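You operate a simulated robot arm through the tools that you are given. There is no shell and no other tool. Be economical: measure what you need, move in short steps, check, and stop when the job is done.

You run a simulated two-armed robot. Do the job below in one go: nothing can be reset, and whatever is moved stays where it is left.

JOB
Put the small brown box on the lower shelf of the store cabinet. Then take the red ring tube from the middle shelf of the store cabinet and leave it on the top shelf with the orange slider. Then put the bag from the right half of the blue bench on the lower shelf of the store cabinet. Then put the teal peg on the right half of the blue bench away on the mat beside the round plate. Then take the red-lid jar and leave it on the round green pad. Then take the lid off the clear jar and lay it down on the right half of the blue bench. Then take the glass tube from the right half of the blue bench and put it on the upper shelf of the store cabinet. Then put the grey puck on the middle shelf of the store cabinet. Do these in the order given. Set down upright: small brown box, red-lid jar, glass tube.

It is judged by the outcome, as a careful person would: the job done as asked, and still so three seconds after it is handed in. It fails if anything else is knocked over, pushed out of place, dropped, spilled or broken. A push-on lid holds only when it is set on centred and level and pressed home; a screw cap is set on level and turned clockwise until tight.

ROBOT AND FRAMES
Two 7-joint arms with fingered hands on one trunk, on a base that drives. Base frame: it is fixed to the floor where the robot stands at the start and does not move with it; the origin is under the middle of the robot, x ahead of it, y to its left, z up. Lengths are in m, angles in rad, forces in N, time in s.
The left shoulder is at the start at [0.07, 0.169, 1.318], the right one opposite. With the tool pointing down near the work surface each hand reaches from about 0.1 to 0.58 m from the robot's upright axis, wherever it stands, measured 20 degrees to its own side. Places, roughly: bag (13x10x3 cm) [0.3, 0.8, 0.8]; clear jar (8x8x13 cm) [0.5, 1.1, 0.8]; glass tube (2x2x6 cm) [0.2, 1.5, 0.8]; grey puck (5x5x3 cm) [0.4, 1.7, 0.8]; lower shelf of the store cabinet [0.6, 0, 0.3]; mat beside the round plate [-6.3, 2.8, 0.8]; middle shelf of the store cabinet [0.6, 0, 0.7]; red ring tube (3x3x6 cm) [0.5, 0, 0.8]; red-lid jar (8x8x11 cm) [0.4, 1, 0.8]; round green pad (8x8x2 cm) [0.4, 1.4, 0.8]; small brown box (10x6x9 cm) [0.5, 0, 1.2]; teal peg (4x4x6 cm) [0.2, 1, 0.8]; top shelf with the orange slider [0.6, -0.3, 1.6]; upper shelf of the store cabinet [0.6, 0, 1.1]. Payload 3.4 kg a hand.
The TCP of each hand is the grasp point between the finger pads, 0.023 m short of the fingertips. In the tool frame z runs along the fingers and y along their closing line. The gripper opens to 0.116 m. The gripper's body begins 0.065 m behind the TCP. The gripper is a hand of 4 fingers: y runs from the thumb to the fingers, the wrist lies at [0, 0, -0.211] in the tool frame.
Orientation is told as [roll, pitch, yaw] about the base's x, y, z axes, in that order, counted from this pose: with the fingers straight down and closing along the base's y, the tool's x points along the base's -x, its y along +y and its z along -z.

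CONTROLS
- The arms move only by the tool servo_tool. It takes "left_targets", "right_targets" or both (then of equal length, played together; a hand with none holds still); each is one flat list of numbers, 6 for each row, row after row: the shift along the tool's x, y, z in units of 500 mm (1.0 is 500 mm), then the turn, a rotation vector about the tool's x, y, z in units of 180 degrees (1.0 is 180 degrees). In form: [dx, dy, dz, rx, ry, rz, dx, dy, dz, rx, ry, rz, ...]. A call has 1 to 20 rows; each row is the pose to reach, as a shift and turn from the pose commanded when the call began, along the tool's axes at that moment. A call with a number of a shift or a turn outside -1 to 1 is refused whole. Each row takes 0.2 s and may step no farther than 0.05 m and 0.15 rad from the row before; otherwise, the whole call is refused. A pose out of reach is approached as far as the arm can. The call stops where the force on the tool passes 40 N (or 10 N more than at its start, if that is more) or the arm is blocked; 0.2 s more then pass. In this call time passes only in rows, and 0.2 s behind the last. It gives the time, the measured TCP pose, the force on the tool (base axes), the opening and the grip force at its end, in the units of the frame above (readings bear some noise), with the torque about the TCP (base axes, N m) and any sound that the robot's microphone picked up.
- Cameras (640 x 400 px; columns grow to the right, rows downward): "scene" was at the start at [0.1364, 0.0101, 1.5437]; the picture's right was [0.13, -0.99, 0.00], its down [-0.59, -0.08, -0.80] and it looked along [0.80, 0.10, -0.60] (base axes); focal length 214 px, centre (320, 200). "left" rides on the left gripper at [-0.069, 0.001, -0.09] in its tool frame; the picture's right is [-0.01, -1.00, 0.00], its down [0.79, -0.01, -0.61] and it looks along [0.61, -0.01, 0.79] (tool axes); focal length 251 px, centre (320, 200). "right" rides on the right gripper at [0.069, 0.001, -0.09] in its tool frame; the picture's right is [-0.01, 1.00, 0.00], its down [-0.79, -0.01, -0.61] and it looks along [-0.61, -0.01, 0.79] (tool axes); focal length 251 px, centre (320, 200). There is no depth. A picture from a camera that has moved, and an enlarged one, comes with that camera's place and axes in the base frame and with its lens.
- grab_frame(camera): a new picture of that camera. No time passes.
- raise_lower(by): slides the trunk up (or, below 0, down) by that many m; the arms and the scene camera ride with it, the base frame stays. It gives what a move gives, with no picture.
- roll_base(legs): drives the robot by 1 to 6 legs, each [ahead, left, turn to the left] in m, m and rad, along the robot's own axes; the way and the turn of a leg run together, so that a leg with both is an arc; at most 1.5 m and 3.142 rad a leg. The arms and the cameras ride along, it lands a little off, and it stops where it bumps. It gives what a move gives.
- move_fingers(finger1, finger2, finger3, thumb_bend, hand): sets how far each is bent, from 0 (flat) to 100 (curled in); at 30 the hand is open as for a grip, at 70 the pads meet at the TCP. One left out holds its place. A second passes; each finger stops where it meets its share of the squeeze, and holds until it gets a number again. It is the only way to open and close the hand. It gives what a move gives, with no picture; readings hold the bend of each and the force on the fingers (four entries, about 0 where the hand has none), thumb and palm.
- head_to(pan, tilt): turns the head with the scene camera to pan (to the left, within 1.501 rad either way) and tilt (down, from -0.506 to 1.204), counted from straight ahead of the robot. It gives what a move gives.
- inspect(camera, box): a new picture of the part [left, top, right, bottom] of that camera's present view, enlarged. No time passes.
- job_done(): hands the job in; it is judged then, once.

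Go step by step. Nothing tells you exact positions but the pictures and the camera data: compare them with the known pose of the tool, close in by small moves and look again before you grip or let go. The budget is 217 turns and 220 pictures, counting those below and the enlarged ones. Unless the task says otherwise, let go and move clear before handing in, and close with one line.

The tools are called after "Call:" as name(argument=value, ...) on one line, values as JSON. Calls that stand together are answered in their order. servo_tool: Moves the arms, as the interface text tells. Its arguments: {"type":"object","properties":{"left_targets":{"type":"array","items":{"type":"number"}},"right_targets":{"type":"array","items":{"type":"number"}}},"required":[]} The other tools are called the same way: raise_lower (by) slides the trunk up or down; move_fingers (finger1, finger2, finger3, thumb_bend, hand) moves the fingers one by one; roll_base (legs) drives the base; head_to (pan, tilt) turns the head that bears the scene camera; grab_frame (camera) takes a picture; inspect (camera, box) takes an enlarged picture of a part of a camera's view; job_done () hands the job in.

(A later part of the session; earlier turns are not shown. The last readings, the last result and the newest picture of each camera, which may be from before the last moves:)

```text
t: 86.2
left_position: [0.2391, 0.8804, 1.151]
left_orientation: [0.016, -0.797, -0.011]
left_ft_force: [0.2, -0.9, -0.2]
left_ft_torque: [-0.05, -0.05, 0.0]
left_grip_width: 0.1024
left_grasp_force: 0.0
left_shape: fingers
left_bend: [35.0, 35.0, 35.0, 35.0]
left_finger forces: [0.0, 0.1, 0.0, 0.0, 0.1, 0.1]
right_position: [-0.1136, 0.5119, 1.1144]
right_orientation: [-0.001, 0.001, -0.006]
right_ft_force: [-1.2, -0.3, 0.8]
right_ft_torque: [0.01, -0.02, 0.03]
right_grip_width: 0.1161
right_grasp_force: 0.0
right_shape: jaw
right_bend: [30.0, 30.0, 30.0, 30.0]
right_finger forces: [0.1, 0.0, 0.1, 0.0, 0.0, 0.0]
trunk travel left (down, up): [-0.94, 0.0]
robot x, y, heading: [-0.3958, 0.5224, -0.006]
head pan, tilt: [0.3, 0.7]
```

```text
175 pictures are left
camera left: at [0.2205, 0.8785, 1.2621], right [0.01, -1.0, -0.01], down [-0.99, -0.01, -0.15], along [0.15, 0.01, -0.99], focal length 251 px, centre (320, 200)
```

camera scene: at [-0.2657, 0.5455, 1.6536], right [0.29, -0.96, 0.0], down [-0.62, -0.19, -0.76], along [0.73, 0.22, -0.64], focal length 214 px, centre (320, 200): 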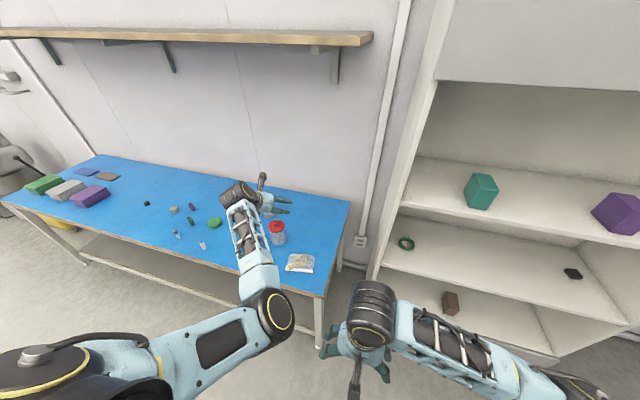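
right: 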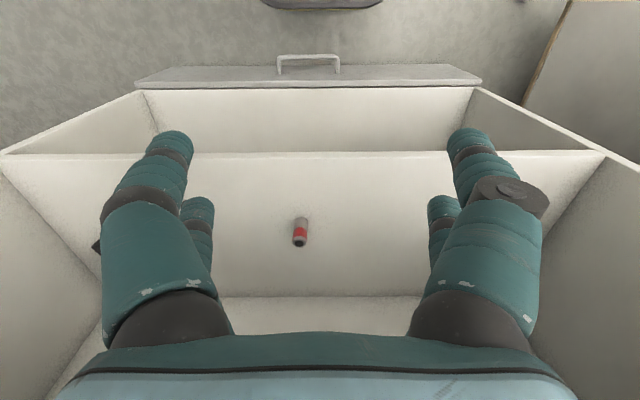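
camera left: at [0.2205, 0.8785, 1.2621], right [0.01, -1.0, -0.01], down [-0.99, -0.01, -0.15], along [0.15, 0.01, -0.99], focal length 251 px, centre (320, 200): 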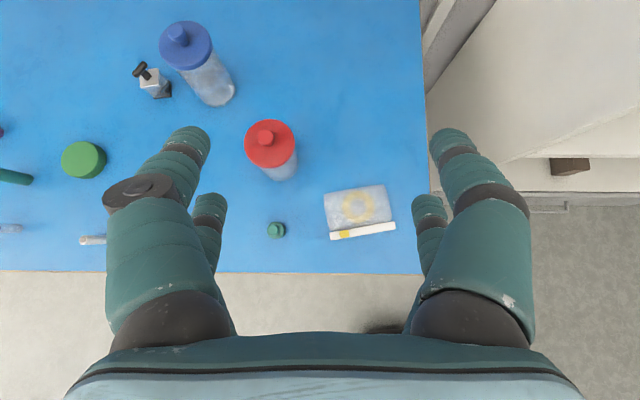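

Bag centre is about (0.268, 0.808), 13 cm along y and 10 cm along x, so I need the fingers closing along x. I turn the hand vertical, then yaw it 90°.

Call:
servo_tool(left_targets=[0, 0, 0, 0, 0.045, 0, 0, 0, -0.02, 0, 0.09, 0, 0, 0, -0.04, 0, 0.135, 0, 0, 0, -0.06, 0, 0.18, 0, 0, 0, -0.08, 0, 0.225, 0, 0, 0, -0.1, 0, 0.254, 0])

Call:
servo_tool(left_targets=[0, 0, 0, 0, 0, -0.045, 0, 0, 0, 0, 0, -0.09, 0, 0, 0, 0, 0, -0.135, 0, 0, 0, 0, 0, -0.18, 0, 0, 0, 0, 0, -0.225, 0, 0, 0, 0, 0, -0.27, 0, 0, 0, 0, 0, -0.315, 0, 0, 0, 0, 0, -0.36, 0, 0, 0, 0, 0, -0.405, 0, 0, 0, 0, 0, -0.45, 0, 0, 0, 0, 0, -0.495, 0, 0, 0, 0, 0, -0.5])

Call:
grab_frame(camera="scene")

Call:
grab_frame(camera="left")

```text
t: 87.5
left_position: [0.2022, 0.8767, 1.1876]
left_orientation: [0.012, 0.004, 0.001]
left_ft_force: [0.1, -0.8, 0.2]
left_ft_torque: [0.0, 0.03, -0.02]
left_grip_width: 0.1027
left_grasp_force: 0.0
left_shape: fingers
left_bend: [35.0, 35.0, 35.0, 35.0]
left_finger forces: [0.0, 0.0, 0.0, 0.1, 0.1, 0.0]
right_position: [-0.1143, 0.5123, 1.116]
right_orientation: [0.002, -0.001, -0.004]
right_ft_force: [0.2, 0.1, -1.7]
right_ft_torque: [0.02, 0.01, 0.01]
right_grip_width: 0.1159
right_grasp_force: 0.1
right_shape: jaw
right_bend: [30.0, 30.0, 30.0, 30.0]
right_finger forces: [0.0, 0.0, 0.0, 0.1, 0.0, 0.1]
trunk travel left (down, up): [-0.94, 0.0]
robot x, y, heading: [-0.3981, 0.5214, -0.008]
head pan, tilt: [0.3, 0.7]
```

```text
t: 90.2
left_position: [0.2041, 0.8779, 1.1852]
left_orientation: [0.001, -0.012, 1.575]
left_ft_force: [0.4, 0.6, 0.2]
left_ft_torque: [0.0, 0.01, -0.01]
left_grip_width: 0.1027
left_grasp_force: 0.1
left_shape: fingers
left_bend: [35.0, 35.0, 35.0, 35.0]
left_finger forces: [0.1, 0.0, 0.0, 0.1, 0.2, 0.0]
right_position: [-0.1129, 0.5131, 1.1148]
right_orientation: [0.003, 0.0, -0.006]
right_ft_force: [-0.6, -0.4, -0.4]
right_ft_torque: [0.03, 0.01, 0.02]
right_grip_width: 0.116
right_grasp_force: 0.0
right_shape: jaw
right_bend: [30.0, 30.0, 30.0, 30.0]
right_finger forces: [0.0, 0.0, 0.0, 0.0, 0.0, 0.0]
trunk travel left (down, up): [-0.94, 0.0]
robot x, y, heading: [-0.3951, 0.5157, -0.004]
head pan, tilt: [0.3, 0.7]
```

```text
174 pictures are left
camera scene: at [-0.2658, 0.5447, 1.6536], right [0.29, -0.96, 0.0], down [-0.62, -0.19, -0.76], along [0.73, 0.22, -0.64], focal length 214 px, centre (320, 200)
```

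scene: 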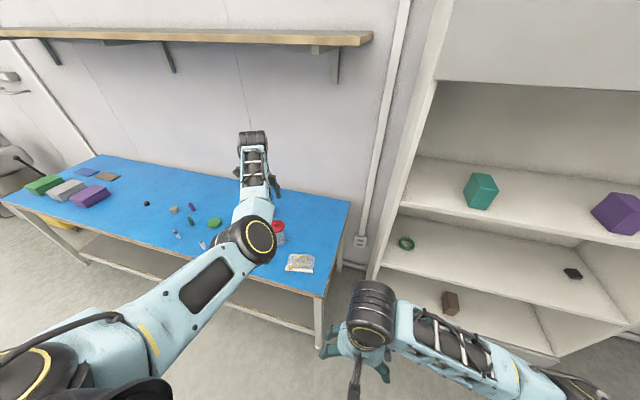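

```text
173 pictures are left
camera left: at [0.2013, 0.9449, 1.2763], right [1.0, 0.01, 0.0], down [0.01, -0.8, 0.6], along [0.01, -0.6, -0.8], focal length 251 px, centre (320, 200)
```

left: 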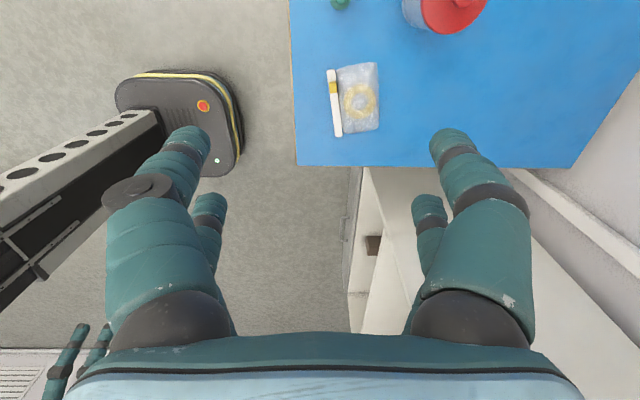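

The hand is vertical with the fingers closing along x. I drive nearer and lower the trunk to just above the bag, with the fingers opened wider.

Call:
roll_base(legs=[[0.12, -0.062, 0.004]])

Call:
servo_tool(left_targets=[0, 0.06, 0, 0, 0, 0, 0, 0.112, 0, 0, 0, 0])

Call:
move_fingers(hand="left", finger1=20, finger2=20, finger3=20, thumb_bend=20)

Call:
raise_lower(by=-0.26)

Call:
grab_frame(camera="left")

Call:
grab_frame(camera="scene")

```text
t: 91.5
left_position: [0.3211, 0.8194, 1.1866]
left_orientation: [-0.002, -0.013, 1.578]
left_ft_force: [0.2, 0.1, -0.8]
left_ft_torque: [0.04, -0.03, 0.0]
left_grip_width: 0.1028
left_grasp_force: 0.0
left_shape: fingers
left_bend: [35.0, 35.0, 35.0, 35.0]
left_finger forces: [0.0, 0.0, 0.0, 0.1, 0.0, 0.0]
right_position: [0.0078, 0.4533, 1.1155]
right_orientation: [0.001, -0.002, -0.002]
right_ft_force: [-0.5, 1.2, 0.1]
right_ft_torque: [0.0, -0.04, 0.01]
right_grip_width: 0.1162
right_grasp_force: 0.0
right_shape: jaw
right_bend: [30.0, 30.0, 30.0, 30.0]
right_finger forces: [0.0, 0.1, 0.0, 0.0, 0.0, 0.0]
trunk travel left (down, up): [-0.94, 0.0]
robot x, y, heading: [-0.2747, 0.4582, -0.004]
head pan, tilt: [0.3, 0.7]
```

```text
t: 92.1
left_position: [0.2637, 0.8206, 1.1902]
left_orientation: [-0.001, -0.011, 1.578]
left_ft_force: [0.1, 0.8, -0.4]
left_ft_torque: [-0.01, 0.01, -0.04]
left_grip_width: 0.1024
left_grasp_force: 0.0
left_shape: fingers
left_bend: [35.0, 35.0, 35.0, 35.0]
left_finger forces: [0.0, 0.0, 0.0, 0.0, 0.0, 0.0]
right_position: [0.0063, 0.4521, 1.1156]
right_orientation: [0.002, 0.0, 0.002]
right_ft_force: [-0.2, 0.0, 0.3]
right_ft_torque: [0.02, -0.02, 0.02]
right_grip_width: 0.1157
right_grasp_force: 0.0
right_shape: jaw
right_bend: [30.0, 30.0, 30.0, 30.0]
right_finger forces: [0.0, 0.0, 0.0, 0.0, 0.0, 0.0]
trunk travel left (down, up): [-0.94, 0.0]
robot x, y, heading: [-0.2744, 0.4579, 0.001]
head pan, tilt: [0.3, 0.7]
```

```text
t: 93.1
left_position: [0.2669, 0.8179, 1.1873]
left_orientation: [0.001, -0.012, 1.578]
left_ft_force: [0.8, 0.1, 0.7]
left_ft_torque: [0.0, -0.01, -0.03]
left_grip_width: 0.1349
left_grasp_force: 0.0
left_shape: fingers
left_bend: [20.0, 20.0, 20.0, 20.0]
left_finger forces: [0.0, 0.0, 0.1, 0.0, 0.0, 0.1]
right_position: [0.0082, 0.4511, 1.1143]
right_orientation: [0.002, -0.001, -0.002]
right_ft_force: [0.9, -0.1, -0.8]
right_ft_torque: [-0.01, 0.0, 0.0]
right_grip_width: 0.1159
right_grasp_force: 0.1
right_shape: jaw
right_bend: [30.0, 30.0, 30.0, 30.0]
right_finger forces: [0.1, 0.0, 0.0, 0.0, 0.0, 0.0]
trunk travel left (down, up): [-0.94, 0.0]
robot x, y, heading: [-0.2759, 0.4562, 0.0]
head pan, tilt: [0.3, 0.7]
```

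```text
t: 95.7
left_position: [0.2659, 0.8186, 0.9291]
left_orientation: [0.001, -0.012, 1.576]
left_ft_force: [0.2, 0.3, 0.4]
left_ft_torque: [0.01, -0.02, -0.01]
left_grip_width: 0.1349
left_grasp_force: 0.1
left_shape: fingers
left_bend: [20.0, 20.0, 20.0, 20.0]
left_finger forces: [0.0, 0.1, 0.0, 0.0, 0.0, 0.1]
right_position: [0.009, 0.4508, 0.8547]
right_orientation: [0.002, 0.001, 0.001]
right_ft_force: [0.1, 0.4, -0.6]
right_ft_torque: [0.03, 0.0, 0.0]
right_grip_width: 0.1158
right_grasp_force: 0.0
right_shape: jaw
right_bend: [30.0, 30.0, 30.0, 30.0]
right_finger forces: [0.0, 0.0, 0.0, 0.1, 0.0, 0.0]
trunk travel left (down, up): [-0.68, 0.26]
robot x, y, heading: [-0.2761, 0.4596, 0.001]
head pan, tilt: [0.3, 0.7]
```

```text
172 pictures are left
camera left: at [0.264, 0.8852, 1.0181], right [1.0, 0.02, 0.0], down [0.01, -0.8, 0.6], along [0.01, -0.6, -0.8], focal length 251 px, centre (320, 200)
```

left: 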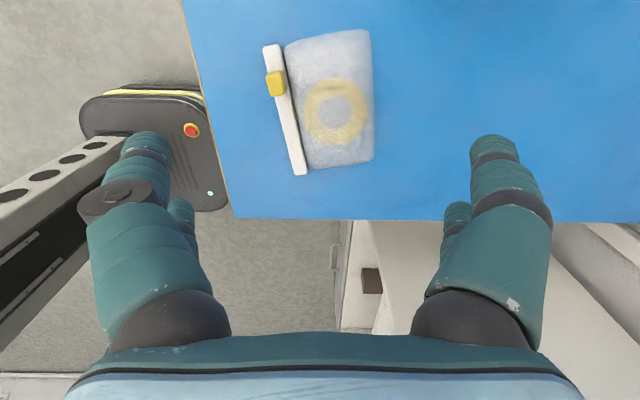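

```text
171 pictures are left
camera scene: at [-0.1441, 0.4828, 1.3936], right [0.29, -0.96, 0.0], down [-0.62, -0.19, -0.76], along [0.73, 0.23, -0.64], focal length 214 px, centre (320, 200)
```

scene: 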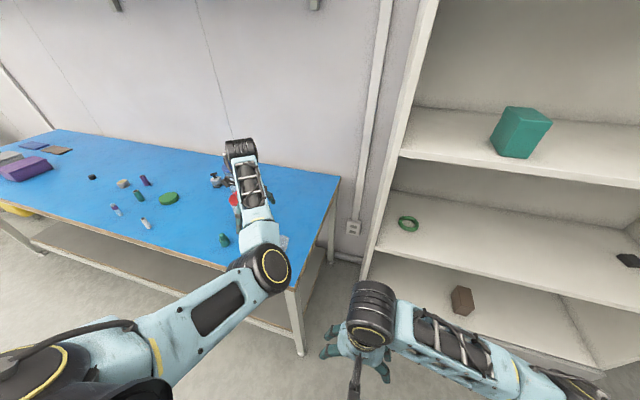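

The bag is turned about 12° and centred near (0.275, 0.805). I align the hand with it and lower further.

Call:
servo_tool(left_targets=[0.01, -0.009, 0, 0, 0, -0.034, 0.027, -0.018, 0, 0, 0, -0.068])

Call:
raise_lower(by=-0.08)

Call:
grab_frame(camera="left")

```text
t: 96.3
left_position: [0.2766, 0.8053, 0.9291]
left_orientation: [-0.002, -0.011, 1.792]
left_ft_force: [-0.2, 0.2, 1.2]
left_ft_torque: [0.02, 0.0, -0.02]
left_grip_width: 0.135
left_grasp_force: 0.0
left_shape: fingers
left_bend: [20.0, 20.0, 20.0, 20.0]
left_finger forces: [0.1, 0.1, 0.0, 0.0, 0.1, 0.0]
right_position: [0.0086, 0.4516, 0.8548]
right_orientation: [0.003, -0.001, 0.0]
right_ft_force: [-0.1, -0.2, 0.4]
right_ft_torque: [0.0, 0.02, 0.0]
right_grip_width: 0.1159
right_grasp_force: 0.1
right_shape: jaw
right_bend: [30.0, 30.0, 30.0, 30.0]
right_finger forces: [0.0, 0.0, 0.0, 0.0, 0.0, 0.0]
trunk travel left (down, up): [-0.68, 0.26]
robot x, y, heading: [-0.2726, 0.458, -0.003]
head pan, tilt: [0.3, 0.7]
```

```text
t: 97.5
left_position: [0.2751, 0.8038, 0.8487]
left_orientation: [-0.004, -0.012, 1.79]
left_ft_force: [0.3, 0.1, 0.2]
left_ft_torque: [-0.02, 0.02, -0.01]
left_grip_width: 0.1349
left_grasp_force: 0.1
left_shape: fingers
left_bend: [20.0, 20.0, 20.0, 20.0]
left_finger forces: [0.0, 0.0, 0.1, 0.0, 0.1, 0.0]
right_position: [0.0084, 0.4526, 0.7743]
right_orientation: [0.002, 0.0, -0.001]
right_ft_force: [-0.3, 0.2, -0.3]
right_ft_torque: [-0.02, -0.02, -0.03]
right_grip_width: 0.1159
right_grasp_force: 0.0
right_shape: jaw
right_bend: [30.0, 30.0, 30.0, 30.0]
right_finger forces: [0.1, 0.0, 0.0, 0.0, 0.0, 0.0]
trunk travel left (down, up): [-0.6, 0.34]
robot x, y, heading: [-0.2741, 0.4582, 0.004]
head pan, tilt: [0.3, 0.7]
```

```text
170 pictures are left
camera left: at [0.2587, 0.8702, 0.938], right [0.97, 0.23, 0.0], down [0.18, -0.78, 0.6], along [0.14, -0.58, -0.8], focal length 251 px, centre (320, 200)
```

left: 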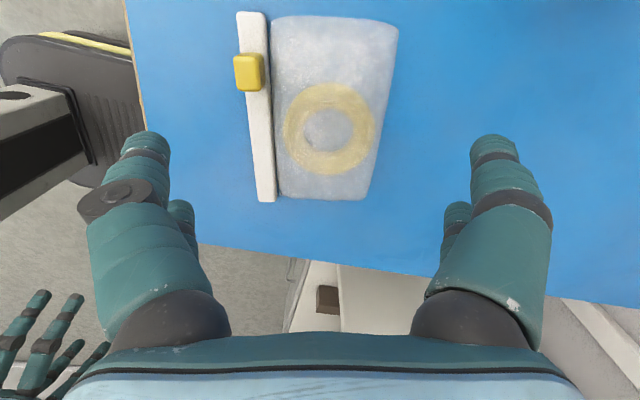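

The bag is centred under the hand. I lower by servo in small steps to find the table.

Call:
servo_tool(left_targets=[0, 0.003, 0.03, 0, 0, 0, 0, 0.005, 0.06, 0, 0, 0, 0, 0.005, 0.09, 0, 0, 0])

Call:
servo_tool(left_targets=[0, 0, 0.01, 0, 0, 0, 0, 0, 0.02, 0, 0, 0])

Call:
grab_frame(camera="left")

```text
t: 98.3
left_position: [0.2729, 0.8048, 0.8029]
left_orientation: [-0.002, -0.012, 1.79]
left_ft_force: [-0.7, -0.6, 0.0]
left_ft_torque: [-0.04, -0.03, 0.03]
left_grip_width: 0.1355
left_grasp_force: 0.0
left_shape: fingers
left_bend: [20.0, 20.0, 20.0, 20.0]
left_finger forces: [0.0, 0.1, 0.1, 0.0, 0.1, 0.0]
right_position: [0.0093, 0.4519, 0.7751]
right_orientation: [0.001, 0.0, 0.0]
right_ft_force: [-0.2, -0.1, 0.4]
right_ft_torque: [-0.01, 0.0, 0.0]
right_grip_width: 0.1161
right_grasp_force: 0.1
right_shape: jaw
right_bend: [30.0, 30.0, 30.0, 30.0]
right_finger forces: [0.1, 0.1, 0.1, 0.0, 0.0, 0.0]
trunk travel left (down, up): [-0.6, 0.34]
robot x, y, heading: [-0.2788, 0.4596, -0.001]
head pan, tilt: [0.3, 0.7]
```

```text
t: 98.9
left_position: [0.274, 0.8047, 0.7919]
left_orientation: [-0.002, -0.013, 1.791]
left_ft_force: [-0.2, -0.5, 0.2]
left_ft_torque: [0.02, 0.03, -0.03]
left_grip_width: 0.1353
left_grasp_force: 0.1
left_shape: fingers
left_bend: [20.0, 20.0, 20.0, 20.0]
left_finger forces: [0.1, 0.0, 0.0, 0.1, 0.0, 0.0]
right_position: [0.0089, 0.4521, 0.7746]
right_orientation: [0.0, 0.0, -0.001]
right_ft_force: [0.2, 0.0, 0.2]
right_ft_torque: [0.0, -0.01, -0.02]
right_grip_width: 0.1161
right_grasp_force: 0.0
right_shape: jaw
right_bend: [30.0, 30.0, 30.0, 30.0]
right_finger forces: [0.0, 0.0, 0.1, 0.0, 0.0, 0.0]
trunk travel left (down, up): [-0.6, 0.34]
robot x, y, heading: [-0.2768, 0.4565, 0.001]
head pan, tilt: [0.3, 0.7]
```

```text
169 pictures are left
camera left: at [0.2568, 0.87, 0.8831], right [0.97, 0.23, 0.0], down [0.18, -0.78, 0.6], along [0.14, -0.58, -0.8], focal length 251 px, centre (320, 200)
```

left: 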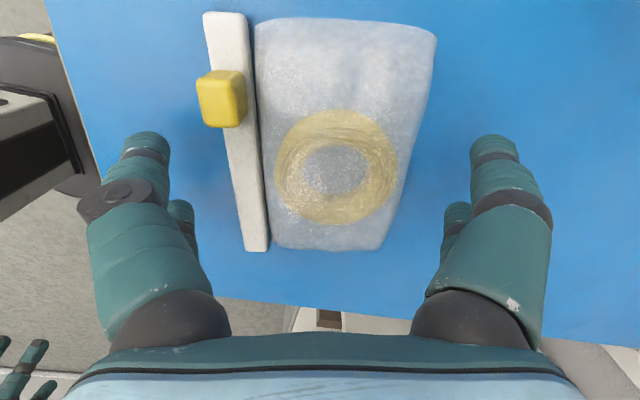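

No table contact yet; a bit lower.

Call:
servo_tool(left_targets=[0, -0.004, 0.008, 0, 0, 0, 0, -0.004, 0.016, 0, 0, 0, 0, -0.004, 0.024, 0, 0, 0])

Call:
inspect(camera="left", box=[60, 0, 580, 325])

```text
t: 99.7
left_position: [0.2747, 0.8052, 0.7808]
left_orientation: [-0.002, -0.013, 1.791]
left_ft_force: [0.0, 0.2, -0.4]
left_ft_torque: [-0.03, 0.03, 0.0]
left_grip_width: 0.1353
left_grasp_force: 0.1
left_shape: fingers
left_bend: [20.0, 20.0, 20.0, 20.0]
left_finger forces: [0.0, 0.1, 0.0, 0.1, 0.0, 0.0]
right_position: [0.008, 0.452, 0.7746]
right_orientation: [0.002, -0.001, 0.0]
right_ft_force: [-1.2, 0.7, 0.7]
right_ft_torque: [0.02, -0.01, 0.0]
right_grip_width: 0.1158
right_grasp_force: 0.1
right_shape: jaw
right_bend: [30.0, 30.0, 30.0, 30.0]
right_finger forces: [0.0, 0.1, 0.0, 0.1, 0.0, 0.1]
trunk travel left (down, up): [-0.6, 0.34]
robot x, y, heading: [-0.276, 0.4595, 0.001]
head pan, tilt: [0.3, 0.7]
```

```text
1.23 times, centred on (320, 162) of left
camera zoom: at [0.259, 0.8712, 0.8709], right [0.97, 0.23, 0.0], down [0.18, -0.78, 0.6], along [0.14, -0.58, -0.8], focal length 310 px, centre (320, 246)
```

zoom: 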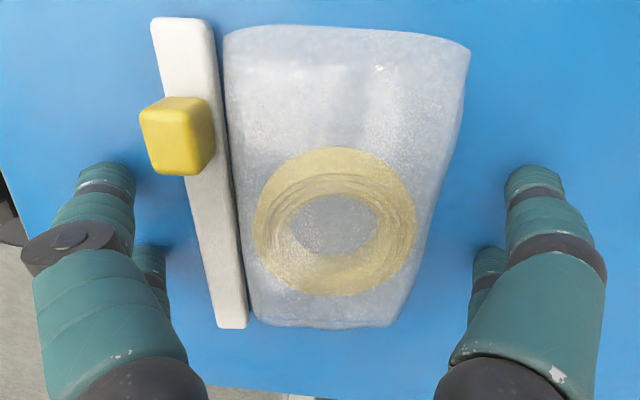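

Just a touch lower, then close on the bag.

Call:
servo_tool(left_targets=[0, 0, 0.008, 0, 0, 0])

Call:
move_fingers(hand="left", finger1=60, finger2=60, finger3=60, thumb_bend=60)

Call:
grab_frame(camera="left")

```text
t: 100.1
left_position: [0.2753, 0.8056, 0.778]
left_orientation: [-0.003, -0.011, 1.79]
left_ft_force: [1.3, 0.8, 4.6]
left_ft_torque: [-0.01, 0.14, -0.03]
left_grip_width: 0.1354
left_grasp_force: 1.8
left_shape: fingers
left_bend: [20.0, 20.0, 20.0, 20.0]
left_finger forces: [1.1, 2.0, 0.6, 0.1, 0.3, 0.0]
right_position: [0.0086, 0.4505, 0.7753]
right_orientation: [0.001, -0.001, 0.0]
right_ft_force: [0.3, 0.1, 1.3]
right_ft_torque: [0.01, -0.01, -0.01]
right_grip_width: 0.116
right_grasp_force: 0.2
right_shape: jaw
right_bend: [30.0, 30.0, 30.0, 30.0]
right_finger forces: [0.0, 0.0, 0.0, 0.1, 0.0, 0.0]
trunk travel left (down, up): [-0.6, 0.34]
robot x, y, heading: [-0.2752, 0.4596, -0.004]
head pan, tilt: [0.3, 0.7]
```

```text
t: 100.7
left_position: [0.2772, 0.8046, 0.7854]
left_orientation: [-0.024, -0.017, 1.79]
left_ft_force: [3.0, -1.0, 24.0]
left_ft_torque: [0.13, -1.34, -0.03]
left_grip_width: 0.0908
left_grasp_force: 34.2
left_shape: fingers
left_bend: [35.0, 36.0, 51.0, 48.0]
left_finger forces: [11.0, 10.7, 18.6, 0.0, 28.0, 0.1]
right_position: [0.0056, 0.4507, 0.7747]
right_orientation: [0.003, -0.004, 0.0]
right_ft_force: [-1.1, -0.2, -0.5]
right_ft_torque: [-0.02, -0.02, 0.0]
right_grip_width: 0.116
right_grasp_force: 0.1
right_shape: jaw
right_bend: [30.0, 30.0, 30.0, 30.0]
right_finger forces: [0.0, 0.0, 0.0, 0.0, 0.1, 0.0]
trunk travel left (down, up): [-0.6, 0.34]
robot x, y, heading: [-0.2792, 0.4601, -0.0]
head pan, tilt: [0.3, 0.7]
stopped (left hand): the force on the tool passed its limit at 43 N (the readings are from after the stop); the commanded pose is now the measured one
```

```text
167 pictures are left
camera left: at [0.2582, 0.8697, 0.8758], right [0.97, 0.23, 0.02], down [0.17, -0.79, 0.59], along [0.15, -0.57, -0.81], focal length 251 px, centre (320, 200)
```

left: 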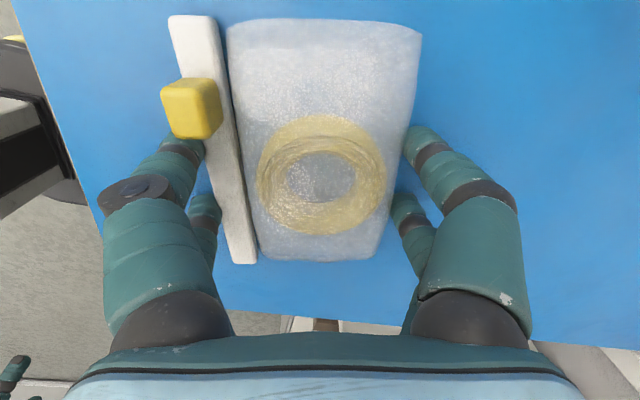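

The curling fingers pressed on the table. I raise 6 mm while only loosely holding and close again.

Call:
servo_tool(left_targets=[0, 0, -0.01, 0, 0, 0])

Call:
move_fingers(hand="left", finger1=60, finger2=60, finger3=60, thumb_bend=60)

Call:
grab_frame(camera="left")

```text
t: 101.1
left_position: [0.2755, 0.8061, 0.7855]
left_orientation: [-0.015, -0.018, 1.792]
left_ft_force: [4.4, 0.8, 12.5]
left_ft_torque: [0.15, -0.81, -0.01]
left_grip_width: 0.091
left_grasp_force: 27.5
left_shape: fingers
left_bend: [36.0, 36.0, 50.0, 47.0]
left_finger forces: [10.2, 10.1, 10.7, 0.1, 23.2, 0.0]
right_position: [0.0084, 0.4509, 0.7762]
right_orientation: [0.001, 0.001, 0.001]
right_ft_force: [-0.1, 1.0, -0.6]
right_ft_torque: [0.0, -0.03, -0.01]
right_grip_width: 0.1158
right_grasp_force: 0.1
right_shape: jaw
right_bend: [30.0, 30.0, 30.0, 30.0]
right_finger forces: [0.0, 0.1, 0.0, 0.0, 0.1, 0.1]
trunk travel left (down, up): [-0.6, 0.34]
robot x, y, heading: [-0.276, 0.4599, -0.003]
head pan, tilt: [0.3, 0.7]
```

```text
t: 102.1
left_position: [0.2755, 0.8046, 0.787]
left_orientation: [-0.011, -0.017, 1.791]
left_ft_force: [4.2, 0.8, 13.1]
left_ft_torque: [0.03, -0.79, 0.03]
left_grip_width: 0.0908
left_grasp_force: 25.6
left_shape: fingers
left_bend: [35.0, 34.0, 48.0, 46.0]
left_finger forces: [9.7, 9.4, 12.6, 0.1, 20.1, 0.0]
right_position: [0.0066, 0.452, 0.7757]
right_orientation: [0.002, 0.0, 0.0]
right_ft_force: [0.0, 0.7, 0.5]
right_ft_torque: [-0.03, 0.01, -0.02]
right_grip_width: 0.1159
right_grasp_force: 0.2
right_shape: jaw
right_bend: [30.0, 30.0, 30.0, 30.0]
right_finger forces: [0.0, 0.1, 0.1, 0.1, 0.0, 0.1]
trunk travel left (down, up): [-0.6, 0.34]
robot x, y, heading: [-0.2791, 0.461, 0.004]
head pan, tilt: [0.3, 0.7]
```

```text
166 pictures are left
camera left: at [0.2584, 0.8701, 0.8764], right [0.97, 0.23, 0.01], down [0.18, -0.78, 0.59], along [0.15, -0.58, -0.8], focal length 251 px, centre (320, 200)
```

left: 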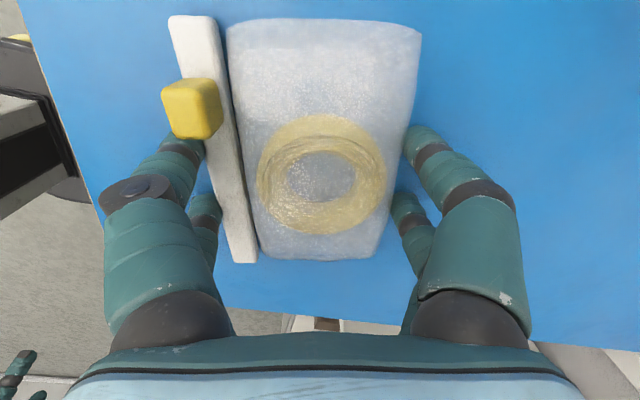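

It's gripped with about 25 N. I lift 3 cm and check.

Call:
servo_tool(left_targets=[0, 0, -0.02, 0, 0, 0, 0, 0, -0.04, 0, 0, 0, 0, 0, -0.06, 0, 0, 0])

Call:
grab_frame(camera="left")

```text
t: 102.9
left_position: [0.2759, 0.8048, 0.8146]
left_orientation: [-0.01, -0.014, 1.792]
left_ft_force: [-0.7, 0.1, -0.2]
left_ft_torque: [0.04, 0.0, 0.04]
left_grip_width: 0.0911
left_grasp_force: 24.1
left_shape: fingers
left_bend: [33.0, 32.0, 49.0, 47.0]
left_finger forces: [11.5, 11.5, 7.3, 0.1, 16.1, 0.1]
right_position: [0.0088, 0.4514, 0.7746]
right_orientation: [0.003, 0.0, 0.0]
right_ft_force: [0.2, 0.3, 0.1]
right_ft_torque: [0.0, -0.01, 0.01]
right_grip_width: 0.116
right_grasp_force: 0.0
right_shape: jaw
right_bend: [30.0, 30.0, 30.0, 30.0]
right_finger forces: [0.0, 0.0, 0.0, 0.0, 0.0, 0.1]
trunk travel left (down, up): [-0.6, 0.34]
robot x, y, heading: [-0.2752, 0.4603, 0.002]
head pan, tilt: [0.3, 0.7]
```

```text
165 pictures are left
camera left: at [0.2593, 0.8703, 0.9051], right [0.97, 0.23, 0.01], down [0.18, -0.78, 0.6], along [0.14, -0.58, -0.8], focal length 251 px, centre (320, 200)
```

left: 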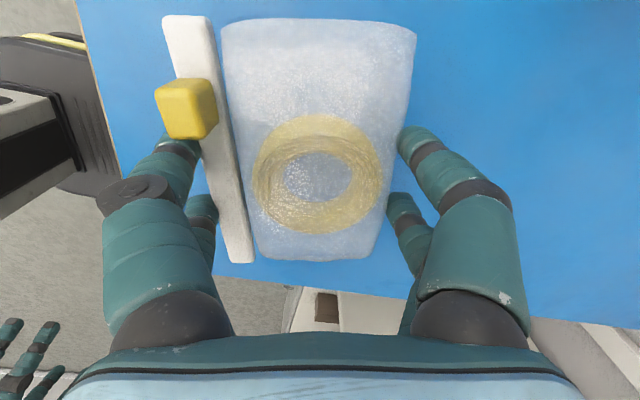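

The bag hangs level in the hand. I raise, back off, move right to the cabinet and lower for the bottom shelf.

Call:
raise_lower(by=0.1)

Call:
roll_base(legs=[[-0.25, 0, 0], [0, -0.555, 0]])

Call:
raise_lower(by=-0.4)

Call:
raise_lower(by=-0.09)

Call:
grab_frame(camera="scene")

Call:
grab_frame(camera="left")

```text
t: 104.3
left_position: [0.2767, 0.8058, 0.9144]
left_orientation: [-0.01, -0.016, 1.792]
left_ft_force: [-0.3, 0.2, -0.7]
left_ft_torque: [-0.01, 0.01, 0.0]
left_grip_width: 0.0909
left_grasp_force: 23.4
left_shape: fingers
left_bend: [33.0, 32.0, 49.0, 47.0]
left_finger forces: [11.6, 11.5, 7.3, 0.0, 16.1, 0.0]
right_position: [0.0091, 0.4508, 0.8757]
right_orientation: [0.002, 0.001, 0.0]
right_ft_force: [-0.3, 0.9, 0.5]
right_ft_torque: [-0.01, -0.01, 0.01]
right_grip_width: 0.116
right_grasp_force: 0.1
right_shape: jaw
right_bend: [30.0, 30.0, 30.0, 30.0]
right_finger forces: [0.0, 0.1, 0.1, 0.0, 0.0, 0.0]
trunk travel left (down, up): [-0.7, 0.24]
robot x, y, heading: [-0.2719, 0.4584, -0.003]
head pan, tilt: [0.3, 0.7]
```

```text
t: 108.8
left_position: [0.0262, 0.261, 0.9163]
left_orientation: [-0.01, -0.014, 1.793]
left_ft_force: [-0.2, -0.6, -0.2]
left_ft_torque: [0.03, 0.01, 0.0]
left_grip_width: 0.0909
left_grasp_force: 23.1
left_shape: fingers
left_bend: [33.0, 32.0, 49.0, 47.0]
left_finger forces: [11.5, 11.5, 7.3, 0.1, 16.1, 0.0]
right_position: [-0.2411, -0.0926, 0.8743]
right_orientation: [0.001, 0.0, 0.001]
right_ft_force: [-0.1, -0.2, -0.6]
right_ft_torque: [-0.03, 0.0, 0.0]
right_grip_width: 0.116
right_grasp_force: 0.1
right_shape: jaw
right_bend: [30.0, 30.0, 30.0, 30.0]
right_finger forces: [0.1, 0.1, 0.1, 0.1, 0.0, 0.0]
trunk travel left (down, up): [-0.7, 0.24]
robot x, y, heading: [-0.5274, -0.0871, -0.001]
head pan, tilt: [0.3, 0.7]
```

```text
t: 112.7
left_position: [0.0269, 0.2598, 0.5156]
left_orientation: [-0.009, -0.014, 1.792]
left_ft_force: [0.5, 0.6, 0.3]
left_ft_torque: [0.02, -0.03, -0.01]
left_grip_width: 0.0906
left_grasp_force: 22.8
left_shape: fingers
left_bend: [33.0, 32.0, 49.0, 47.0]
left_finger forces: [11.4, 11.5, 7.3, 0.0, 16.1, 0.0]
right_position: [-0.242, -0.0947, 0.4755]
right_orientation: [0.002, 0.0, 0.0]
right_ft_force: [-0.1, 0.3, -0.6]
right_ft_torque: [-0.01, -0.01, 0.02]
right_grip_width: 0.1159
right_grasp_force: 0.1
right_shape: jaw
right_bend: [30.0, 30.0, 30.0, 30.0]
right_finger forces: [0.0, 0.0, 0.0, 0.1, 0.0, 0.0]
trunk travel left (down, up): [-0.3, 0.64]
robot x, y, heading: [-0.5262, -0.0881, 0.005]
head pan, tilt: [0.3, 0.7]
```

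```text
t: 113.9
left_position: [0.0267, 0.26, 0.4256]
left_orientation: [-0.01, -0.014, 1.791]
left_ft_force: [0.3, 0.2, -0.9]
left_ft_torque: [0.02, 0.02, -0.01]
left_grip_width: 0.0909
left_grasp_force: 23.6
left_shape: fingers
left_bend: [33.0, 32.0, 49.0, 47.0]
left_finger forces: [11.5, 11.5, 7.3, 0.0, 16.1, 0.1]
right_position: [-0.2402, -0.0919, 0.3854]
right_orientation: [0.001, 0.0, 0.0]
right_ft_force: [0.1, 1.4, 0.6]
right_ft_torque: [-0.01, 0.01, -0.01]
right_grip_width: 0.1157
right_grasp_force: 0.0
right_shape: jaw
right_bend: [30.0, 30.0, 30.0, 30.0]
right_finger forces: [0.0, 0.1, 0.0, 0.0, 0.1, 0.0]
trunk travel left (down, up): [-0.21, 0.73]
robot x, y, heading: [-0.5231, -0.0831, -0.001]
head pan, tilt: [0.3, 0.7]
```

```text
164 pictures are left
camera scene: at [-0.3938, -0.0622, 0.9236], right [0.29, -0.96, 0.0], down [-0.62, -0.19, -0.76], along [0.73, 0.23, -0.64], focal length 214 px, centre (320, 200)
```

scene: 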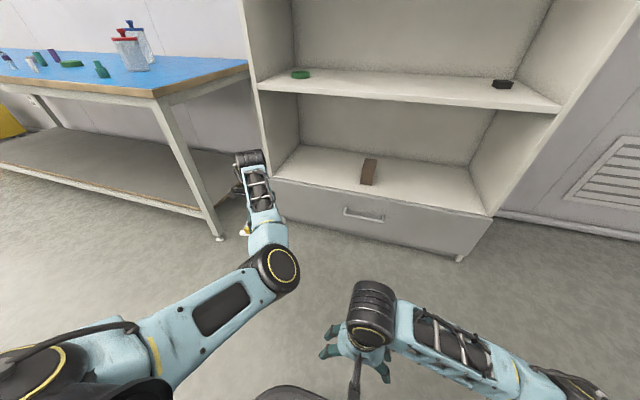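

```text
163 pictures are left
camera left: at [0.0095, 0.3253, 0.5155], right [0.97, 0.23, 0.01], down [0.18, -0.78, 0.6], along [0.14, -0.58, -0.8], focal length 251 px, centre (320, 200)
```

left: 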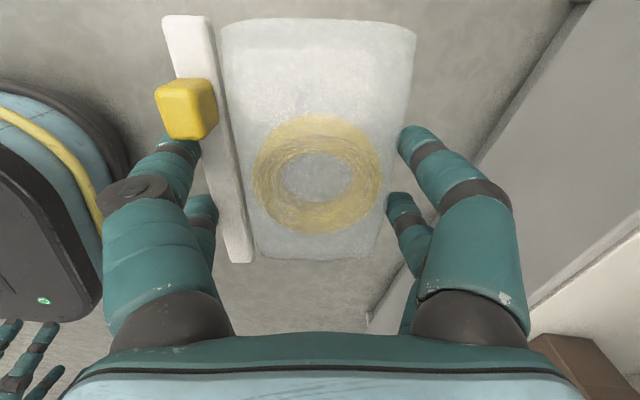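

The path looks clear: shelf interior reaches y≈0.43. I shift right 3 cm and drive in partway, then check clearance.

Call:
roll_base(legs=[[0.27, -0.03, 0]])

Call:
grab_frame(camera="scene")

Call:
grab_frame(camera="left")

```text
t: 115.8
left_position: [0.2996, 0.233, 0.4242]
left_orientation: [-0.012, -0.012, 1.795]
left_ft_force: [0.0, 0.2, -0.6]
left_ft_torque: [0.02, -0.02, -0.01]
left_grip_width: 0.0905
left_grasp_force: 23.4
left_shape: fingers
left_bend: [33.0, 32.0, 49.0, 47.0]
left_finger forces: [11.5, 11.5, 7.3, 0.1, 16.1, 0.0]
right_position: [0.0317, -0.1229, 0.3846]
right_orientation: [0.001, 0.001, 0.003]
right_ft_force: [0.4, -0.4, -0.5]
right_ft_torque: [-0.02, -0.02, -0.01]
right_grip_width: 0.1159
right_grasp_force: 0.1
right_shape: jaw
right_bend: [30.0, 30.0, 30.0, 30.0]
right_finger forces: [0.1, 0.0, 0.1, 0.0, 0.0, 0.0]
trunk travel left (down, up): [-0.21, 0.73]
robot x, y, heading: [-0.2525, -0.1127, 0.004]
head pan, tilt: [0.3, 0.7]
```

```text
162 pictures are left
camera scene: at [-0.1204, -0.0919, 0.9236], right [0.3, -0.95, 0.0], down [-0.62, -0.19, -0.76], along [0.73, 0.23, -0.64], focal length 214 px, centre (320, 200)
```

scene: 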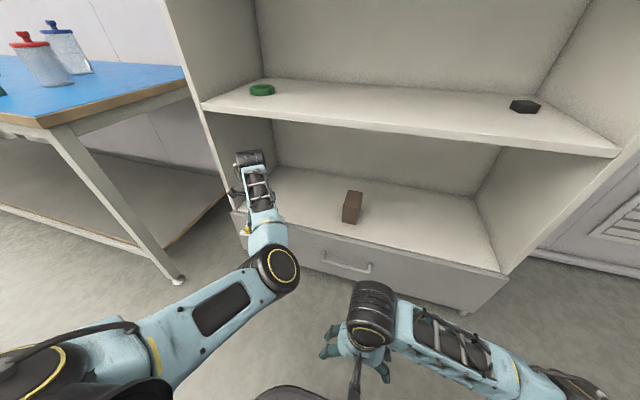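

```text
161 pictures are left
camera left: at [0.2815, 0.297, 0.5152], right [0.97, 0.23, 0.01], down [0.18, -0.78, 0.6], along [0.15, -0.58, -0.8], focal length 251 px, centre (320, 200)
```

left: 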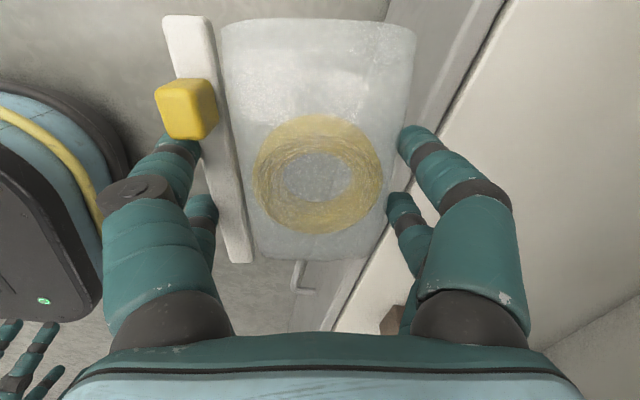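

I lower 4 cm more for wrist clearance under the middle shelf, then drive in the remaining 0.2 m.

Call:
raise_lower(by=-0.042)

Call:
roll_base(legs=[[0.2, 0, -0.003]])

Call:
grab_frame(camera="scene")

Call:
grab_frame(camera="left")

```text
t: 116.7
left_position: [0.2991, 0.2318, 0.3834]
left_orientation: [-0.01, -0.012, 1.795]
left_ft_force: [1.2, -0.3, -0.9]
left_ft_torque: [0.03, -0.02, -0.01]
left_grip_width: 0.0906
left_grasp_force: 23.8
left_shape: fingers
left_bend: [33.0, 32.0, 49.0, 47.0]
left_finger forces: [11.5, 11.5, 7.3, 0.0, 16.0, 0.0]
right_position: [0.0328, -0.1221, 0.343]
right_orientation: [0.001, -0.001, 0.005]
right_ft_force: [-0.4, 0.3, 0.0]
right_ft_torque: [-0.01, 0.01, 0.01]
right_grip_width: 0.1159
right_grasp_force: 0.0
right_shape: jaw
right_bend: [30.0, 30.0, 30.0, 30.0]
right_finger forces: [0.0, 0.1, 0.1, 0.0, 0.0, 0.0]
trunk travel left (down, up): [-0.168, 0.772]
robot x, y, heading: [-0.2509, -0.1146, 0.003]
head pan, tilt: [0.3, 0.7]
```

```text
t: 118.3
left_position: [0.4999, 0.2313, 0.3838]
left_orientation: [-0.011, -0.014, 1.795]
left_ft_force: [-0.1, -0.4, -0.4]
left_ft_torque: [0.01, -0.02, 0.03]
left_grip_width: 0.0912
left_grasp_force: 23.2
left_shape: fingers
left_bend: [33.0, 32.0, 49.0, 47.0]
left_finger forces: [11.5, 11.6, 7.2, 0.0, 16.1, 0.1]
right_position: [0.232, -0.1228, 0.3429]
right_orientation: [0.001, -0.001, 0.003]
right_ft_force: [-0.2, 0.1, 0.0]
right_ft_torque: [0.04, 0.0, -0.03]
right_grip_width: 0.1161
right_grasp_force: 0.0
right_shape: jaw
right_bend: [30.0, 30.0, 30.0, 30.0]
right_finger forces: [0.0, 0.0, 0.1, 0.1, 0.0, 0.0]
trunk travel left (down, up): [-0.168, 0.772]
robot x, y, heading: [-0.0512, -0.1151, 0.006]
head pan, tilt: [0.3, 0.7]
```

```text
160 pictures are left
camera scene: at [0.0797, -0.0918, 0.8816], right [0.3, -0.95, 0.0], down [-0.62, -0.19, -0.76], along [0.73, 0.23, -0.64], focal length 214 px, centre (320, 200)
```

scene: 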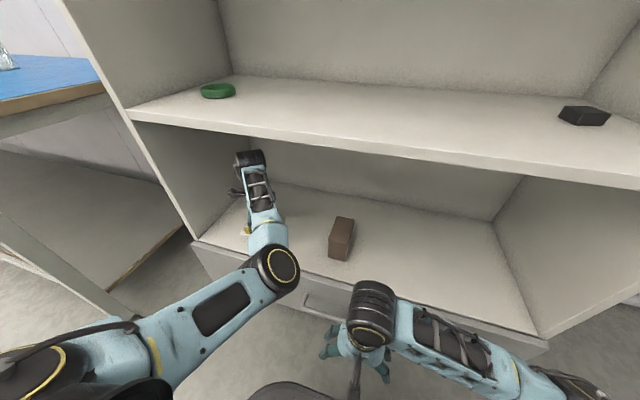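

```text
159 pictures are left
camera left: at [0.4821, 0.2965, 0.4732], right [0.97, 0.23, 0.01], down [0.18, -0.78, 0.6], along [0.15, -0.58, -0.8], focal length 251 px, centre (320, 200)
```

left: 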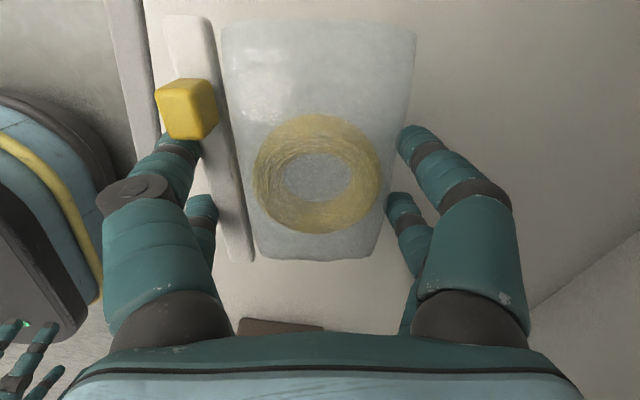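

The bag is over the shelf with margin. I go 3 cm deeper and lower until it touches.

Call:
roll_base(legs=[[0.03, 0, 0]])

Call:
servo_tool(left_targets=[0, 0, 0.02, 0, 0, 0, 0, 0, 0.04, 0, 0, 0, 0, 0, 0.055, 0, 0, 0])

Call:
servo_tool(left_targets=[0, 0, 0.006, 0, 0, 0, 0, 0, 0.012, 0, 0, 0, 0, 0, 0.018, 0, 0, 0])

Call:
grab_frame(camera="left")

```text
t: 119.1
left_position: [0.5299, 0.2318, 0.383]
left_orientation: [-0.01, -0.014, 1.791]
left_ft_force: [-0.2, -0.9, -1.4]
left_ft_torque: [-0.01, 0.0, -0.06]
left_grip_width: 0.0909
left_grasp_force: 23.5
left_shape: fingers
left_bend: [33.0, 32.0, 49.0, 47.0]
left_finger forces: [11.5, 11.5, 7.3, 0.0, 16.0, 0.1]
right_position: [0.2624, -0.1242, 0.3425]
right_orientation: [0.001, -0.001, 0.001]
right_ft_force: [-0.1, 0.0, 0.0]
right_ft_torque: [-0.01, 0.02, 0.01]
right_grip_width: 0.1158
right_grasp_force: 0.1
right_shape: jaw
right_bend: [30.0, 30.0, 30.0, 30.0]
right_finger forces: [0.1, 0.1, 0.0, 0.0, 0.0, 0.1]
trunk travel left (down, up): [-0.168, 0.772]
robot x, y, heading: [-0.0221, -0.1172, 0.002]
head pan, tilt: [0.3, 0.7]
```

```text
t: 119.9
left_position: [0.5305, 0.2325, 0.3571]
left_orientation: [-0.014, -0.014, 1.795]
left_ft_force: [0.2, 0.5, -0.7]
left_ft_torque: [0.01, -0.03, 0.03]
left_grip_width: 0.091
left_grasp_force: 23.9
left_shape: fingers
left_bend: [33.0, 32.0, 49.0, 47.0]
left_finger forces: [11.5, 11.4, 7.3, 0.0, 16.1, 0.0]
right_position: [0.2614, -0.1219, 0.3424]
right_orientation: [0.0, 0.0, 0.002]
right_ft_force: [0.3, 0.0, 0.0]
right_ft_torque: [-0.01, -0.04, 0.0]
right_grip_width: 0.1158
right_grasp_force: 0.1
right_shape: jaw
right_bend: [30.0, 30.0, 30.0, 30.0]
right_finger forces: [0.0, 0.0, 0.0, 0.1, 0.0, 0.1]
trunk travel left (down, up): [-0.168, 0.772]
robot x, y, heading: [-0.0218, -0.1152, -0.0]
head pan, tilt: [0.3, 0.7]
```

```text
t: 120.7
left_position: [0.5306, 0.2316, 0.3476]
left_orientation: [-0.012, -0.014, 1.791]
left_ft_force: [-0.6, -0.4, 0.9]
left_ft_torque: [-0.07, -0.08, 0.0]
left_grip_width: 0.091
left_grasp_force: 24.1
left_shape: fingers
left_bend: [33.0, 32.0, 49.0, 47.0]
left_finger forces: [11.6, 11.5, 8.4, 0.0, 16.1, 0.1]
right_position: [0.2624, -0.1236, 0.3428]
right_orientation: [0.001, -0.001, 0.003]
right_ft_force: [0.2, -0.2, 0.6]
right_ft_torque: [-0.01, 0.01, 0.03]
right_grip_width: 0.116
right_grasp_force: 0.0
right_shape: jaw
right_bend: [30.0, 30.0, 30.0, 30.0]
right_finger forces: [0.1, 0.0, 0.1, 0.0, 0.0, 0.0]
trunk travel left (down, up): [-0.168, 0.772]
robot x, y, heading: [-0.0214, -0.115, 0.002]
head pan, tilt: [0.3, 0.7]
```

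```text
158 pictures are left
camera left: at [0.5126, 0.2968, 0.4372], right [0.97, 0.23, 0.01], down [0.18, -0.78, 0.6], along [0.15, -0.58, -0.8], focal length 251 px, centre (320, 200)
```

left: 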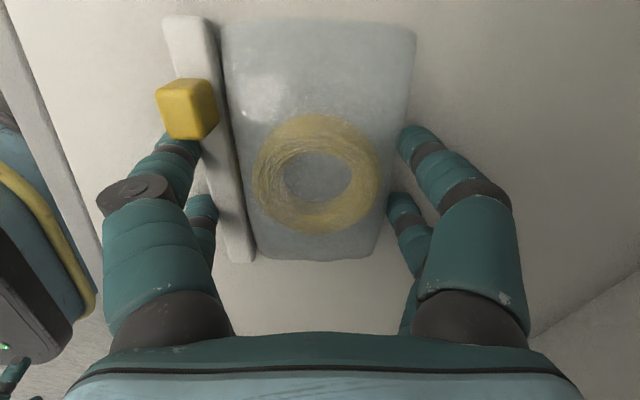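

First light contact. I go 3 mm more and open.

Call:
servo_tool(left_targets=[0, 0, 0.006, 0, 0, 0])

Call:
move_fingers(hand="left", finger1=20, finger2=20, finger3=25, thumb_bend=25)

Call:
servo_tool(left_targets=[0, 0, -0.02, 0, 0, 0, 0, 0, -0.05, 0, 0, 0, 0, 0, -0.08, 0, 0, 0])

Call:
grab_frame(camera="left")

```text
t: 121.1
left_position: [0.5291, 0.2321, 0.3464]
left_orientation: [-0.016, -0.016, 1.795]
left_ft_force: [0.7, -0.5, 10.6]
left_ft_torque: [-0.08, -0.57, -0.03]
left_grip_width: 0.0912
left_grasp_force: 28.2
left_shape: fingers
left_bend: [33.0, 32.0, 50.0, 47.0]
left_finger forces: [11.4, 11.4, 16.9, 0.0, 17.5, 0.0]
right_position: [0.2611, -0.1223, 0.3431]
right_orientation: [0.002, -0.001, 0.003]
right_ft_force: [-0.2, -0.2, 0.3]
right_ft_torque: [0.03, -0.01, -0.02]
right_grip_width: 0.1157
right_grasp_force: 0.1
right_shape: jaw
right_bend: [30.0, 30.0, 30.0, 30.0]
right_finger forces: [0.0, 0.1, 0.1, 0.0, 0.1, 0.1]
trunk travel left (down, up): [-0.168, 0.772]
robot x, y, heading: [-0.023, -0.1159, -0.003]
head pan, tilt: [0.3, 0.7]
```

```text
t: 122.1
left_position: [0.5301, 0.2308, 0.3444]
left_orientation: [-0.011, -0.015, 1.794]
left_ft_force: [-0.2, -0.3, 0.0]
left_ft_torque: [0.0, -0.01, 0.03]
left_grip_width: 0.1306
left_grasp_force: 0.1
left_shape: fingers
left_bend: [20.0, 20.0, 25.0, 25.0]
left_finger forces: [0.0, 0.1, 0.0, 0.0, 0.0, 0.0]
right_position: [0.2633, -0.123, 0.3427]
right_orientation: [0.002, -0.001, 0.001]
right_ft_force: [-1.0, -0.2, 0.5]
right_ft_torque: [0.03, 0.0, 0.0]
right_grip_width: 0.1161
right_grasp_force: 0.1
right_shape: jaw
right_bend: [30.0, 30.0, 30.0, 30.0]
right_finger forces: [0.0, 0.0, 0.0, 0.0, 0.0, 0.1]
trunk travel left (down, up): [-0.168, 0.772]
robot x, y, heading: [-0.0232, -0.1135, 0.0]
head pan, tilt: [0.3, 0.7]
```

```text
t: 122.9
left_position: [0.5301, 0.2297, 0.3846]
left_orientation: [-0.01, -0.013, 1.793]
left_ft_force: [-0.5, 0.1, 0.0]
left_ft_torque: [0.03, -0.03, -0.01]
left_grip_width: 0.1308
left_grasp_force: 0.0
left_shape: fingers
left_bend: [20.0, 20.0, 25.0, 25.0]
left_finger forces: [0.1, 0.0, 0.0, 0.1, 0.0, 0.0]
right_position: [0.261, -0.1232, 0.3425]
right_orientation: [0.002, -0.001, 0.002]
right_ft_force: [0.1, 0.6, -0.2]
right_ft_torque: [0.02, 0.0, -0.01]
right_grip_width: 0.1162
right_grasp_force: 0.0
right_shape: jaw
right_bend: [30.0, 30.0, 30.0, 30.0]
right_finger forces: [0.1, 0.0, 0.1, 0.0, 0.1, 0.0]
trunk travel left (down, up): [-0.168, 0.772]
robot x, y, heading: [-0.0213, -0.1154, 0.0]
head pan, tilt: [0.3, 0.7]
```

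```text
157 pictures are left
camera left: at [0.5125, 0.2952, 0.4748], right [0.97, 0.23, 0.01], down [0.18, -0.78, 0.59], along [0.15, -0.58, -0.8], focal length 251 px, centre (320, 200)
```

left: 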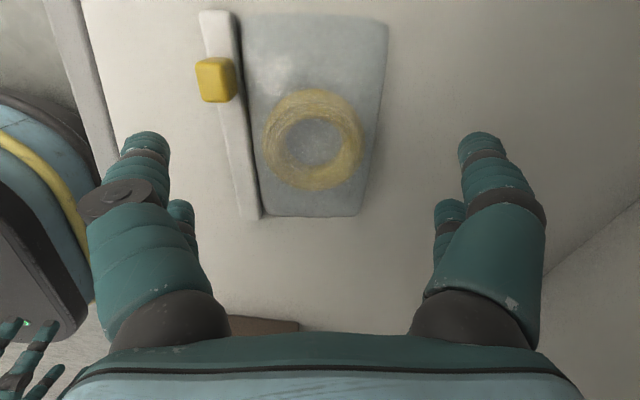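

The bag lies on the lower shelf. I raise 2 cm so the far finger clears it, and back out.

Call:
servo_tool(left_targets=[0, 0, -0.02, 0, 0, 0, 0, 0, -0.044, 0, 0, 0])

Call:
roll_base(legs=[[-0.35, 0, 0]])

Call:
grab_frame(camera="scene")

```text
t: 123.5
left_position: [0.5283, 0.2302, 0.4068]
left_orientation: [-0.012, -0.014, 1.795]
left_ft_force: [-0.2, -0.3, 0.1]
left_ft_torque: [-0.01, -0.01, 0.03]
left_grip_width: 0.1309
left_grasp_force: 0.1
left_shape: fingers
left_bend: [20.0, 20.0, 25.0, 25.0]
left_finger forces: [0.0, 0.0, 0.0, 0.0, 0.0, 0.0]
right_position: [0.2613, -0.1225, 0.3426]
right_orientation: [0.001, 0.0, 0.001]
right_ft_force: [-0.8, 0.1, -0.1]
right_ft_torque: [0.01, 0.03, -0.01]
right_grip_width: 0.1157
right_grasp_force: 0.0
right_shape: jaw
right_bend: [30.0, 30.0, 30.0, 30.0]
right_finger forces: [0.0, 0.0, 0.1, 0.0, 0.1, 0.0]
trunk travel left (down, up): [-0.168, 0.772]
robot x, y, heading: [-0.0236, -0.1164, 0.002]
head pan, tilt: [0.3, 0.7]
```

```text
t: 125.8
left_position: [0.1773, 0.2304, 0.4064]
left_orientation: [-0.011, -0.015, 1.794]
left_ft_force: [0.7, 0.0, -0.6]
left_ft_torque: [0.01, -0.02, -0.02]
left_grip_width: 0.1307
left_grasp_force: 0.1
left_shape: fingers
left_bend: [20.0, 20.0, 25.0, 25.0]
left_finger forces: [0.0, 0.1, 0.0, 0.0, 0.0, 0.0]
right_position: [-0.0907, -0.1232, 0.3431]
right_orientation: [0.0, 0.0, 0.004]
right_ft_force: [-0.5, 1.1, -0.3]
right_ft_torque: [-0.01, 0.0, 0.01]
right_grip_width: 0.1158
right_grasp_force: 0.0
right_shape: jaw
right_bend: [30.0, 30.0, 30.0, 30.0]
right_finger forces: [0.0, 0.0, 0.1, 0.1, 0.0, 0.1]
trunk travel left (down, up): [-0.168, 0.772]
robot x, y, heading: [-0.3715, -0.1181, -0.003]
head pan, tilt: [0.3, 0.7]
```

```text
156 pictures are left
camera scene: at [-0.2428, -0.0921, 0.8816], right [0.3, -0.96, 0.0], down [-0.62, -0.19, -0.76], along [0.73, 0.23, -0.64], focal length 214 px, centre (320, 200)
```

scene: 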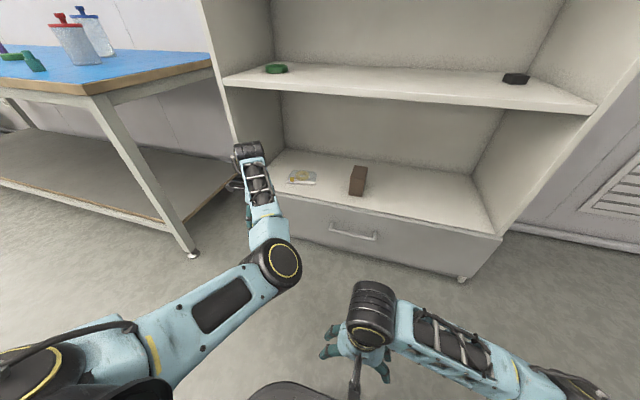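

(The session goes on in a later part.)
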